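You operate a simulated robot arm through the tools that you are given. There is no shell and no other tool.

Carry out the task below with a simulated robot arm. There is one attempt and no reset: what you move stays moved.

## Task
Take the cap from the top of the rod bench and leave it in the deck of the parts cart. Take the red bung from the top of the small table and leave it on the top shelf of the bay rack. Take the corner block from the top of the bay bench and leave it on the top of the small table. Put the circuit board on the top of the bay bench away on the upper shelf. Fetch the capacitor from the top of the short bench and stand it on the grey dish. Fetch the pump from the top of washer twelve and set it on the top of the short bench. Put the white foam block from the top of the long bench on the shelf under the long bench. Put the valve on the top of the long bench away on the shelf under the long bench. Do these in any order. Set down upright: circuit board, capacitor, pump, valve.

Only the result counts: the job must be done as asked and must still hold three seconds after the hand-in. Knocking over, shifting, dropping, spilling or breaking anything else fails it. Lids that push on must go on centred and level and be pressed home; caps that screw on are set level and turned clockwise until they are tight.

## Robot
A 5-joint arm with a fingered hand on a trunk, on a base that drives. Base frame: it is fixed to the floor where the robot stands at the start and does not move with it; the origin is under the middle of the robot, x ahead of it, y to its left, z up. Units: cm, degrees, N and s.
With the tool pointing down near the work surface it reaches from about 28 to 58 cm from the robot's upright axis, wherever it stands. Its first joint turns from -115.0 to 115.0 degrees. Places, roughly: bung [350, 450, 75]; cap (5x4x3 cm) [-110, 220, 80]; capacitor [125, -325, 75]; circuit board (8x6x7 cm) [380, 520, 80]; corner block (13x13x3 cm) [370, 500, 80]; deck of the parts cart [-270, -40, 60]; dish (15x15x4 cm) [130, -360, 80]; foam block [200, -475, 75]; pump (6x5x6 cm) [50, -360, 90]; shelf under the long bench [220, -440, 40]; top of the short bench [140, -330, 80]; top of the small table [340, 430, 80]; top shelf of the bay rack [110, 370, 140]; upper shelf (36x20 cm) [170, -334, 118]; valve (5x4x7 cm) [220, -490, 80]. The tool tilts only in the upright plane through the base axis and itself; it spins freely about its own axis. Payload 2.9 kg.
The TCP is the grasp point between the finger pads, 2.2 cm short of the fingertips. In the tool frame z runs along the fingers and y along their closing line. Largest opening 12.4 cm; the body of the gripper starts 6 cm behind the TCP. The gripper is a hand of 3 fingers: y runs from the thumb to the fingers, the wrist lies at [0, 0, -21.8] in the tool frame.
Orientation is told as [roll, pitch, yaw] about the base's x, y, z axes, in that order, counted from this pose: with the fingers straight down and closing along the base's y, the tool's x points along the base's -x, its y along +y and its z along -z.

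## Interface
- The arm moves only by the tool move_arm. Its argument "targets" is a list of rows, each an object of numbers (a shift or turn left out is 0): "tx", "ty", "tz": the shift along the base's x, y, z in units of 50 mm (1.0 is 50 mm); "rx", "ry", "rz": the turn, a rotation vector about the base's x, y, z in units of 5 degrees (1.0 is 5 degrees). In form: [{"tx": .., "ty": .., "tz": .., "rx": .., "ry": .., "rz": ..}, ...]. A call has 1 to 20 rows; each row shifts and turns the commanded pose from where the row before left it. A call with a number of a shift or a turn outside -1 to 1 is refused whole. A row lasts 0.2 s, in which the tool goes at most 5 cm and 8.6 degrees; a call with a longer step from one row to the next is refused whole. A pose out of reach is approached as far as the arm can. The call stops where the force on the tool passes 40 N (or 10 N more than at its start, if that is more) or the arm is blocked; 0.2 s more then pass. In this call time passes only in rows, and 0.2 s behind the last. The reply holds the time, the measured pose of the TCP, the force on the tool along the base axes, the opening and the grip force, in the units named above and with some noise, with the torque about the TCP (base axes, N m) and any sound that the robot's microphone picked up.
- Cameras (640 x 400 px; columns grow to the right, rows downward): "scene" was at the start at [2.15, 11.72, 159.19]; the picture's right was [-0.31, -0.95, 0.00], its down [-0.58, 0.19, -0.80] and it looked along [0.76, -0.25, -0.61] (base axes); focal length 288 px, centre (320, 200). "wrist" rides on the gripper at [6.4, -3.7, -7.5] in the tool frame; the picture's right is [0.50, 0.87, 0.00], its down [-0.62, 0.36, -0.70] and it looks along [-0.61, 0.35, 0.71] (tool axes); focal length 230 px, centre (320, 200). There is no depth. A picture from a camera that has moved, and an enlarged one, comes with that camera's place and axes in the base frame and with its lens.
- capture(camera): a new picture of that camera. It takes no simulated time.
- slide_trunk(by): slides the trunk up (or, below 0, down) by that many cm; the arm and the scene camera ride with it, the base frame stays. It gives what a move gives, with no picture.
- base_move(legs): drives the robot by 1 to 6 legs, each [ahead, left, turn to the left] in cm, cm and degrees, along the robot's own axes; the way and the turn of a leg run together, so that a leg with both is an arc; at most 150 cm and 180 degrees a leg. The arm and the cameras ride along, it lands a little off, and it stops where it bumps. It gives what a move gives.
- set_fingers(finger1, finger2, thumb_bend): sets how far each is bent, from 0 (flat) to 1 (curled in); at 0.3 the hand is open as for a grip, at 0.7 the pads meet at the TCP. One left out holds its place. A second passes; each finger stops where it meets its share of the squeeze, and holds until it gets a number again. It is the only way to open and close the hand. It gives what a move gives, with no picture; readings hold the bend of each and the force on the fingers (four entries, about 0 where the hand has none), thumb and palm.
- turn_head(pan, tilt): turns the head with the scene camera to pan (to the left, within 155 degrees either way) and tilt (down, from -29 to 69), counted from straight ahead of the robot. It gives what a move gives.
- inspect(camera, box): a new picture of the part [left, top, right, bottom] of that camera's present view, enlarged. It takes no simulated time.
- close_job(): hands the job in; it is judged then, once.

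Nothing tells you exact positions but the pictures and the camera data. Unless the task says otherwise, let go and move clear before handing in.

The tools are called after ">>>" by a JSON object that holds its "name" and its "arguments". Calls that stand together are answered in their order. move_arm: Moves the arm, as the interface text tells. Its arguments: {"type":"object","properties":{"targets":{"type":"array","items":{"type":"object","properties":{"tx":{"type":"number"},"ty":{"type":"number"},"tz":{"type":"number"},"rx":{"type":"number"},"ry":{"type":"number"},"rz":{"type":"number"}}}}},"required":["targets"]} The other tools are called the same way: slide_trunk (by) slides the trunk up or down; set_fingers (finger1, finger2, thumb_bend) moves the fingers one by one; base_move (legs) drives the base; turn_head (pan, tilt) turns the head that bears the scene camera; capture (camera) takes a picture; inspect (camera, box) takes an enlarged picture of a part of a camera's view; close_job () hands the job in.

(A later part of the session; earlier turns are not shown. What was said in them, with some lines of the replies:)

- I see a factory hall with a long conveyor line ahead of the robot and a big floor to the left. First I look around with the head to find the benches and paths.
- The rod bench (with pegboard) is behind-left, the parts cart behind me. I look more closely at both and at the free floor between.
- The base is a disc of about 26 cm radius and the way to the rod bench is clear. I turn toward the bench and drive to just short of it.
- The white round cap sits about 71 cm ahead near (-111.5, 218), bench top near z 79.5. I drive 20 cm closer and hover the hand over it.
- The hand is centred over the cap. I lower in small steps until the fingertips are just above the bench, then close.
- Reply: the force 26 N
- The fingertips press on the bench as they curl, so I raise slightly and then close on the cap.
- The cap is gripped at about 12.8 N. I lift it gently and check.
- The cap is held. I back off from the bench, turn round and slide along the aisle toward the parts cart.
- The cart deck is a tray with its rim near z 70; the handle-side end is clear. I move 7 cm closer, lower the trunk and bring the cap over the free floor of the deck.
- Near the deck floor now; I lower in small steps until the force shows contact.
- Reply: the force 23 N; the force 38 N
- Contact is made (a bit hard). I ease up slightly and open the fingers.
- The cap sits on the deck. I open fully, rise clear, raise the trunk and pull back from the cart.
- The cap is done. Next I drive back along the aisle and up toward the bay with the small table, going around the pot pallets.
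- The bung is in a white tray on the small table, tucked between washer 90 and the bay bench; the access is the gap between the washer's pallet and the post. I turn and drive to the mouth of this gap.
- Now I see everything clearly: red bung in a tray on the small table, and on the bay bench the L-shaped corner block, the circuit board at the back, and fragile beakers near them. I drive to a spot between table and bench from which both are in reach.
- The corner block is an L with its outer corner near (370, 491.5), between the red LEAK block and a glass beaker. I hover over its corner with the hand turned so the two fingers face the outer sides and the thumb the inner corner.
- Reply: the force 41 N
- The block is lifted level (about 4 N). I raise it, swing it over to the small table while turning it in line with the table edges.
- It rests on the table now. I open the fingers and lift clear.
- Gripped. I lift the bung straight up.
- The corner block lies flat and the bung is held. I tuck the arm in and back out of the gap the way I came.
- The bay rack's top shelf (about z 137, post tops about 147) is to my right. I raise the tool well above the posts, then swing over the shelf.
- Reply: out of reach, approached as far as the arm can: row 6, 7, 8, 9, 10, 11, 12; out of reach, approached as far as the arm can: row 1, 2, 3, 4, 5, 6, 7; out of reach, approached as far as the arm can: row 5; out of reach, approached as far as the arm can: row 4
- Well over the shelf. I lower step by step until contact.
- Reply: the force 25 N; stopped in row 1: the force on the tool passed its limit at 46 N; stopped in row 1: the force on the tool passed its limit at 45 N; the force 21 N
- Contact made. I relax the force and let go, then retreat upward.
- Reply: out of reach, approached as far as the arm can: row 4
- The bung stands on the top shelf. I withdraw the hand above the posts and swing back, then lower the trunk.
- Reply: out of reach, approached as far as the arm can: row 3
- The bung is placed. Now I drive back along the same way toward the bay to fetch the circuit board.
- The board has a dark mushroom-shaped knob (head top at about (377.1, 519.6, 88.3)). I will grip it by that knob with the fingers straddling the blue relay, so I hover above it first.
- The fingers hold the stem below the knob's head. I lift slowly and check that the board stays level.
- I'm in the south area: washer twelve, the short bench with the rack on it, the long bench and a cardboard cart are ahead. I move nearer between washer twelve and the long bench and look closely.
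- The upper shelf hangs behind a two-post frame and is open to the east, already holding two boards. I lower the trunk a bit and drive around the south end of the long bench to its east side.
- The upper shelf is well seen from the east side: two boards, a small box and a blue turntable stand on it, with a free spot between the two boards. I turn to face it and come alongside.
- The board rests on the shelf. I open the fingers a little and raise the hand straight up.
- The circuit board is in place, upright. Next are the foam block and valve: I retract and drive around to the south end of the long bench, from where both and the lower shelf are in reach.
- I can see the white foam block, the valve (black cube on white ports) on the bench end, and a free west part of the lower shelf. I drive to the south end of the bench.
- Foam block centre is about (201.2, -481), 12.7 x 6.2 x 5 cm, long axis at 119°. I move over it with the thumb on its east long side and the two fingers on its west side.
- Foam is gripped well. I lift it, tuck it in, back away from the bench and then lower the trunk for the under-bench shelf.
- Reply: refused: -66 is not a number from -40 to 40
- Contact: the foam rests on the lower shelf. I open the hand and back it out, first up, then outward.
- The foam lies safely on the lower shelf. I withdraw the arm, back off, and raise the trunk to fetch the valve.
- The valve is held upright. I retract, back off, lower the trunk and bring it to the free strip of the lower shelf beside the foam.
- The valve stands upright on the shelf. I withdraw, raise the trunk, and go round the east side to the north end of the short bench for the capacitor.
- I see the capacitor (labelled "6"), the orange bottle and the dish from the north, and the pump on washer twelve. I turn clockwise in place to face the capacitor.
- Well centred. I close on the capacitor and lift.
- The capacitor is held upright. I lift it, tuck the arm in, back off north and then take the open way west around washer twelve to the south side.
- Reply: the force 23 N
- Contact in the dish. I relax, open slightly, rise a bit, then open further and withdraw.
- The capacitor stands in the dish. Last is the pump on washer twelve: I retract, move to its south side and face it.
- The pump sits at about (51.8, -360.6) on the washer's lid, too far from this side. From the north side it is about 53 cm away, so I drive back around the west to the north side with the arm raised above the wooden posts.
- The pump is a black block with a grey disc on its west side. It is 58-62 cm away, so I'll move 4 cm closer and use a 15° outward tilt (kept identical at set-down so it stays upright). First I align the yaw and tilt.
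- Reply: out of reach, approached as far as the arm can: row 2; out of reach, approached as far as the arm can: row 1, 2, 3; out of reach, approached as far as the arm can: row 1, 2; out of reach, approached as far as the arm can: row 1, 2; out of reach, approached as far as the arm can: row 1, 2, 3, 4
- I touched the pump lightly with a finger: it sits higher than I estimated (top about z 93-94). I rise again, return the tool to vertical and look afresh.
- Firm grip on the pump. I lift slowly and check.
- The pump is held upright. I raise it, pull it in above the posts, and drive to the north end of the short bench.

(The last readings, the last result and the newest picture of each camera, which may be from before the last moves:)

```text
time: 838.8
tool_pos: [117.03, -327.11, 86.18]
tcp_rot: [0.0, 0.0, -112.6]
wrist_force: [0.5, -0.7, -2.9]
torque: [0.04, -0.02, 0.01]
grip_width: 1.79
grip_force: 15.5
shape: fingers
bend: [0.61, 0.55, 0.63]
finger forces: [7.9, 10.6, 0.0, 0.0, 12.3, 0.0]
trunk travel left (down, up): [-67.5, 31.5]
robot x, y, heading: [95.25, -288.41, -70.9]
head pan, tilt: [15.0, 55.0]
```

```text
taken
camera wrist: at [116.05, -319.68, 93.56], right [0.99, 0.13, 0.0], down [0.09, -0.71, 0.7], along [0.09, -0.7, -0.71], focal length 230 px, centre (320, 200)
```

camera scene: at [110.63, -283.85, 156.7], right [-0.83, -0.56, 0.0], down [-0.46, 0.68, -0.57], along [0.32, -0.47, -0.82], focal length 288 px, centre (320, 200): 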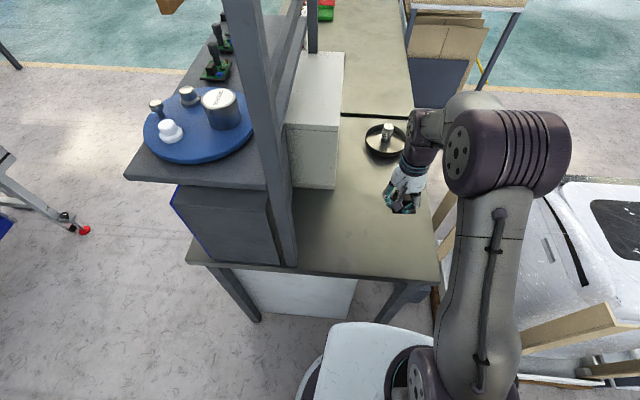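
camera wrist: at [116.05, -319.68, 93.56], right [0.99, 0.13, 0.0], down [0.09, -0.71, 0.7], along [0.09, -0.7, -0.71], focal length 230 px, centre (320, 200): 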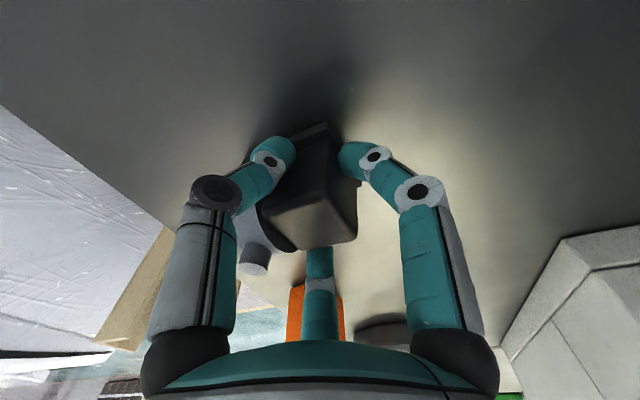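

>>> {"name": "move_arm", "arguments": {"targets": [{"tz": -0.08}]}}

>>> {"name": "move_arm", "arguments": {"targets": [{"tz": -0.08}]}}

>>> {"name": "move_arm", "arguments": {"targets": [{"tz": -0.06}]}}

```text
time: 839.2
tool_pos: [117.09, -327.18, 85.81]
tcp_rot: [0.1, -0.1, -112.5]
wrist_force: [0.0, 0.5, 2.6]
torque: [-0.11, 0.08, 0.02]
grip_width: 1.8
grip_force: 18.0
shape: fingers
bend: [0.61, 0.55, 0.63]
finger forces: [7.7, 14.2, 0.1, 0.0, 13.6, 0.0]
trunk travel left (down, up): [-67.5, 31.5]
robot x, y, heading: [94.9, -288.22, -70.8]
head pan, tilt: [15.0, 55.0]
```

```text
time: 839.6
tool_pos: [116.92, -327.08, 85.59]
tcp_rot: [0.3, -0.3, -112.5]
wrist_force: [0.5, -0.2, 27.1]
torque: [-0.9, 0.07, 0.07]
grip_width: 1.78
grip_force: 27.4
shape: fingers
bend: [0.62, 0.54, 0.64]
finger forces: [7.4, 33.4, 0.0, 0.1, 14.3, 0.1]
trunk travel left (down, up): [-67.5, 31.5]
robot x, y, heading: [94.67, -287.87, -71.1]
head pan, tilt: [15.0, 55.0]
```

```text
time: 840.0
tool_pos: [117.16, -327.17, 85.44]
tcp_rot: [0.5, -0.4, -112.5]
wrist_force: [-2.7, 5.3, 28.3]
torque: [-0.62, 0.21, -0.1]
grip_width: 1.83
grip_force: 29.4
shape: fingers
bend: [0.61, 0.53, 0.64]
finger forces: [8.8, 31.2, 0.0, 0.0, 19.4, 0.1]
trunk travel left (down, up): [-67.5, 31.5]
robot x, y, heading: [94.86, -288.62, -70.8]
head pan, tilt: [15.0, 55.0]
stopped in row 1: the force on the tool passed its limit at 44 N (the readings are from after the stop); the commanded pose is now the measured one
```

>>> {"name": "move_arm", "arguments": {"targets": [{"tz": 0.06}]}}

>>> {"name": "inspect", "arguments": {"camera": "wrist", "box": [180, 80, 460, 255]}}

>>> {"name": "turn_head", "arguments": {"pan": -10, "tilt": 55}}

>>> {"name": "capture", "arguments": {"camera": "scene"}}

```text
time: 840.4
tool_pos: [117.14, -327.18, 85.58]
tcp_rot: [0.2, -0.2, -112.5]
wrist_force: [-1.4, 3.8, 7.2]
torque: [-0.26, 0.07, -0.07]
grip_width: 1.79
grip_force: 21.0
shape: fingers
bend: [0.61, 0.54, 0.64]
finger forces: [8.1, 18.3, 0.0, 0.1, 15.4, 0.0]
trunk travel left (down, up): [-67.5, 31.5]
robot x, y, heading: [94.95, -288.09, -70.9]
head pan, tilt: [15.0, 55.0]
```

```text
2.29 times, centred on (320, 168) of wrist
camera zoom: at [116.07, -319.66, 92.98], right [0.99, 0.13, 0.0], down [0.09, -0.7, 0.71], along [0.09, -0.7, -0.71], focal length 526 px, centre (320, 274)
```

zoom: 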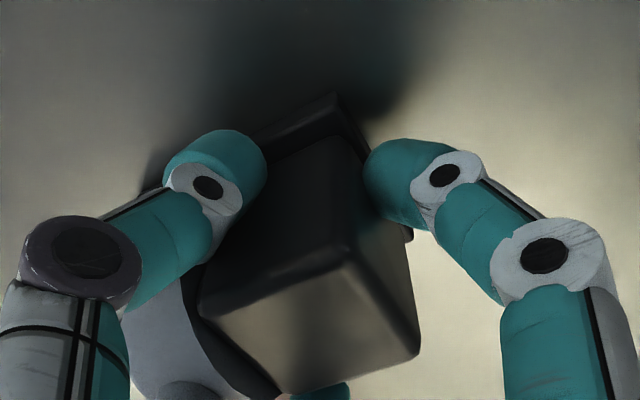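

```text
time: 841.3
tool_pos: [117.19, -327.16, 85.5]
tcp_rot: [0.3, -0.3, -112.5]
wrist_force: [0.0, 1.4, 3.8]
torque: [-0.16, 0.09, -0.04]
grip_width: 1.8
grip_force: 18.2
shape: fingers
bend: [0.61, 0.54, 0.64]
finger forces: [7.4, 15.3, 0.1, 0.0, 14.3, 0.0]
trunk travel left (down, up): [-67.5, 31.5]
robot x, y, heading: [94.47, -288.24, -70.8]
head pan, tilt: [-10.0, 55.0]
```

```text
taken
camera scene: at [107.66, -284.81, 156.7], right [-0.99, -0.16, 0.0], down [-0.13, 0.81, -0.57], along [0.09, -0.57, -0.82], focal length 288 px, centre (320, 200)
```

scene: 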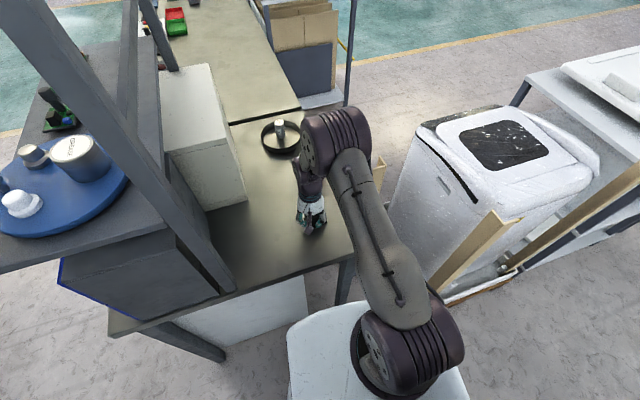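

>>> {"name": "move_arm", "arguments": {"targets": [{"tz": 0.03}]}}

>>> {"name": "set_fingers", "arguments": {"finger1": 0.56, "finger2": 0.51, "thumb_bend": 0.58}}

>>> {"name": "inspect", "arguments": {"camera": "wrist", "box": [180, 80, 460, 255]}}

```text
time: 841.7
tool_pos: [117.19, -327.32, 85.64]
tcp_rot: [0.3, -0.1, -112.5]
wrist_force: [-1.1, 0.0, -0.9]
torque: [-0.04, 0.0, -0.02]
grip_width: 1.76
grip_force: 15.5
shape: fingers
bend: [0.62, 0.55, 0.64]
finger forces: [7.0, 10.4, 0.1, 0.0, 13.2, 0.0]
trunk travel left (down, up): [-67.5, 31.5]
robot x, y, heading: [94.59, -288.43, -70.9]
head pan, tilt: [-10.0, 55.0]
```

```text
time: 842.7
tool_pos: [117.18, -327.29, 85.67]
tcp_rot: [0.3, -0.2, -112.5]
wrist_force: [-0.2, 0.7, -0.4]
torque: [0.0, -0.01, -0.04]
grip_width: 3.12
grip_force: 0.1
shape: fingers
bend: [0.56, 0.51, 0.57]
finger forces: [0.1, 0.0, 0.0, 0.0, 0.0, 0.0]
trunk travel left (down, up): [-67.5, 31.5]
robot x, y, heading: [94.85, -288.0, -70.8]
head pan, tilt: [-10.0, 55.0]
```

```text
2.29 times, centred on (320, 168) of wrist
camera zoom: at [116.12, -319.8, 93.16], right [0.99, 0.13, 0.0], down [0.09, -0.7, 0.71], along [0.09, -0.7, -0.71], focal length 526 px, centre (320, 274)
```

zoom: 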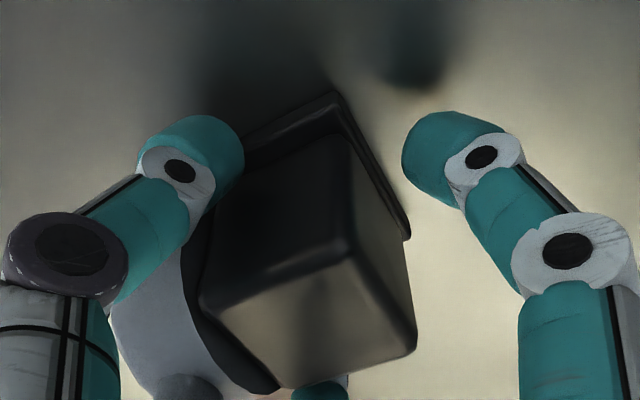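

>>> {"name": "move_arm", "arguments": {"targets": [{"tz": 0.12}]}}

>>> {"name": "set_fingers", "arguments": {"finger1": 0.49, "finger2": 0.46, "thumb_bend": 0.49}}

>>> {"name": "move_arm", "arguments": {"targets": [{"tz": 0.3}, {"tz": 0.6}, {"tz": 0.9}, {"tz": 0.9}, {"tz": 0.9}, {"tz": 0.9}]}}

>>> {"name": "capture", "arguments": {"camera": "wrist"}}

>>> {"name": "inspect", "arguments": {"camera": "scene", "box": [220, 100, 380, 260]}}

```text
time: 843.1
tool_pos: [117.13, -327.3, 86.26]
tcp_rot: [0.3, -0.1, -112.5]
wrist_force: [-0.3, -1.3, -0.2]
torque: [0.04, -0.04, -0.01]
grip_width: 3.11
grip_force: 0.1
shape: fingers
bend: [0.56, 0.51, 0.57]
finger forces: [0.1, 0.0, 0.0, 0.0, 0.0, 0.0]
trunk travel left (down, up): [-67.5, 31.5]
robot x, y, heading: [94.86, -288.33, -71.0]
head pan, tilt: [-10.0, 55.0]
```

```text
time: 844.1
tool_pos: [117.13, -327.35, 86.44]
tcp_rot: [0.3, -0.2, -112.5]
wrist_force: [-0.2, -0.1, 0.0]
torque: [0.0, 0.0, -0.03]
grip_width: 5.19
grip_force: 0.1
shape: fingers
bend: [0.49, 0.46, 0.49]
finger forces: [0.1, 0.1, 0.0, 0.1, 0.0, 0.0]
trunk travel left (down, up): [-67.5, 31.5]
robot x, y, heading: [94.67, -288.2, -70.9]
head pan, tilt: [-10.0, 55.0]
```

```text
time: 845.5
tool_pos: [117.21, -327.25, 108.71]
tcp_rot: [0.3, -0.1, -112.5]
wrist_force: [0.6, -1.4, 0.2]
torque: [0.01, -0.02, -0.02]
grip_width: 5.19
grip_force: 0.0
shape: fingers
bend: [0.49, 0.46, 0.49]
finger forces: [0.0, 0.1, 0.0, 0.1, 0.0, 0.1]
trunk travel left (down, up): [-67.5, 31.5]
robot x, y, heading: [95.02, -287.87, -71.1]
head pan, tilt: [-10.0, 55.0]
```

```text
taken
camera wrist: at [116.17, -319.79, 116.18], right [0.99, 0.13, 0.0], down [0.09, -0.7, 0.71], along [0.09, -0.7, -0.71], focal length 230 px, centre (320, 200)
```

wrist: 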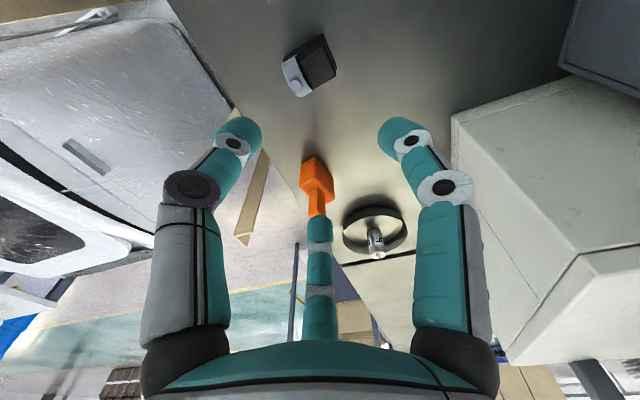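

```text
2.50 times, centred on (300, 180) of scene
camera zoom: at [107.64, -284.84, 156.7], right [-0.99, -0.16, 0.0], down [-0.13, 0.81, -0.57], along [0.09, -0.57, -0.82], focal length 721 px, centre (370, 250)
```

zoom: 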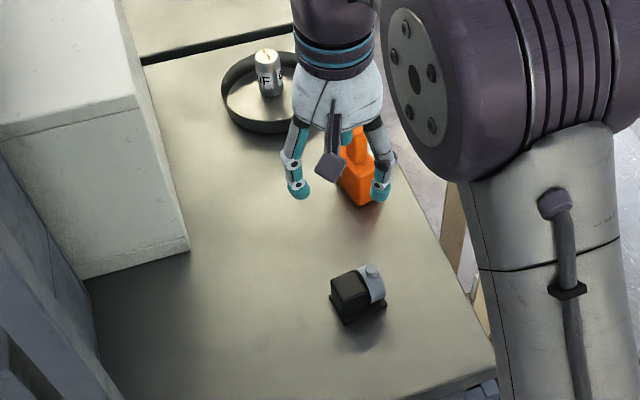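

The pump stands upright on the short bench, with the capacitor and orange bottle undisturbed. I move the arm clear and back off before handing in.

>>> {"name": "move_arm", "arguments": {"targets": [{"tx": -0.4, "ty": 0.72, "tz": 0.3}, {"tx": -0.4, "ty": 0.72, "tz": 0.2}]}}

>>> {"name": "base_move", "arguments": {"legs": [[-25, 0, 0]]}}

>>> {"name": "turn_head", "arguments": {"pan": 15, "tilt": 40}}

>>> {"name": "capture", "arguments": {"camera": "scene"}}

```text
time: 846.1
tool_pos: [113.27, -320.24, 111.23]
tcp_rot: [0.4, -0.2, -112.5]
wrist_force: [0.1, -1.1, -0.6]
torque: [-0.06, 0.03, 0.01]
grip_width: 5.19
grip_force: 0.0
shape: fingers
bend: [0.49, 0.46, 0.49]
finger forces: [0.0, 0.0, 0.0, 0.0, 0.1, 0.1]
trunk travel left (down, up): [-67.5, 31.5]
robot x, y, heading: [94.99, -287.94, -71.1]
head pan, tilt: [-10.0, 55.0]
```

```text
time: 847.9
tool_pos: [104.83, -296.49, 111.36]
tcp_rot: [0.2, -0.2, -112.8]
wrist_force: [-0.3, 0.4, 0.6]
torque: [0.0, -0.01, -0.04]
grip_width: 5.2
grip_force: 0.1
shape: fingers
bend: [0.49, 0.46, 0.49]
finger forces: [0.0, 0.0, 0.0, 0.0, 0.1, 0.0]
trunk travel left (down, up): [-67.5, 31.5]
robot x, y, heading: [86.72, -264.46, -71.4]
head pan, tilt: [-10.0, 55.0]
```

```text
time: 848.8
tool_pos: [104.85, -296.57, 111.35]
tcp_rot: [0.3, -0.2, -112.8]
wrist_force: [0.1, -0.2, -0.1]
torque: [-0.02, 0.0, 0.01]
grip_width: 5.23
grip_force: 0.0
shape: fingers
bend: [0.49, 0.46, 0.49]
finger forces: [0.0, 0.0, 0.0, 0.0, 0.0, 0.1]
trunk travel left (down, up): [-67.5, 31.5]
robot x, y, heading: [86.77, -264.34, -71.1]
head pan, tilt: [15.0, 40.0]
```

```text
taken
camera scene: at [103.15, -261.13, 158.77], right [-0.83, -0.56, 0.0], down [-0.36, 0.53, -0.77], along [0.43, -0.64, -0.64], focal length 288 px, centre (320, 200)
```

scene: 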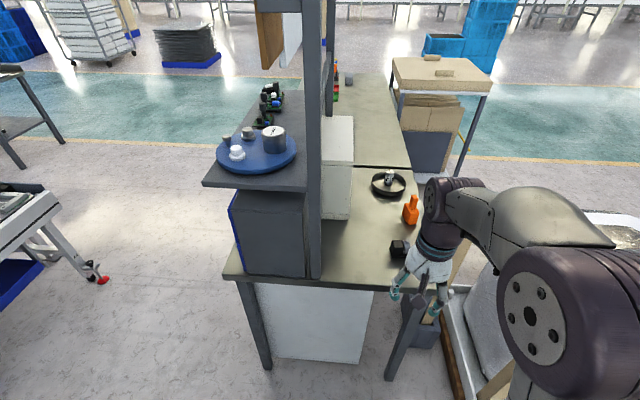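

The pump, capacitor and boards all stand as placed, the hand is empty and clear, and the other items were checked as I set them down. I hand the job in.

>>> {"name": "close_job", "arguments": {}}

```text
The job is handed in.
```

All eight items are in their places and I handed the job in. No verdict has come back. I looked at each item once after letting go of it. I did not go back to the bay or the parts cart for a last look.

| Item | Where it is now | State |
|---|---|---|
| Cap | deck of the parts cart, handle end | on the deck floor |
| Corner block | small table, in front of the white tray | lying flat |
| Red bung | top shelf of the bay rack, near the west end | standing |
| Circuit board | upper shelf, between the two boards already there | upright |
| White foam block | shelf under the long bench, south end | lying flat, about 1 cm in from the shelf's south edge |
| Valve | same shelf, beside the foam block | upright |
| Capacitor | in the grey dish | upright |
| Pump | short bench, north end | upright |

- **Pump:** on the first approach a finger touched it lightly, about 3 N. It stayed standing on the washer, and I then picked it up cleanly.
- **Set-down force:** the cap, bung and pump were pressed harder than needed, about 38 to 46 N at the peak. All three looked undamaged and stable afterwards.
- **Surroundings:** I saw nothing else shifted or knocked over on any of the benches or shelves I worked at.
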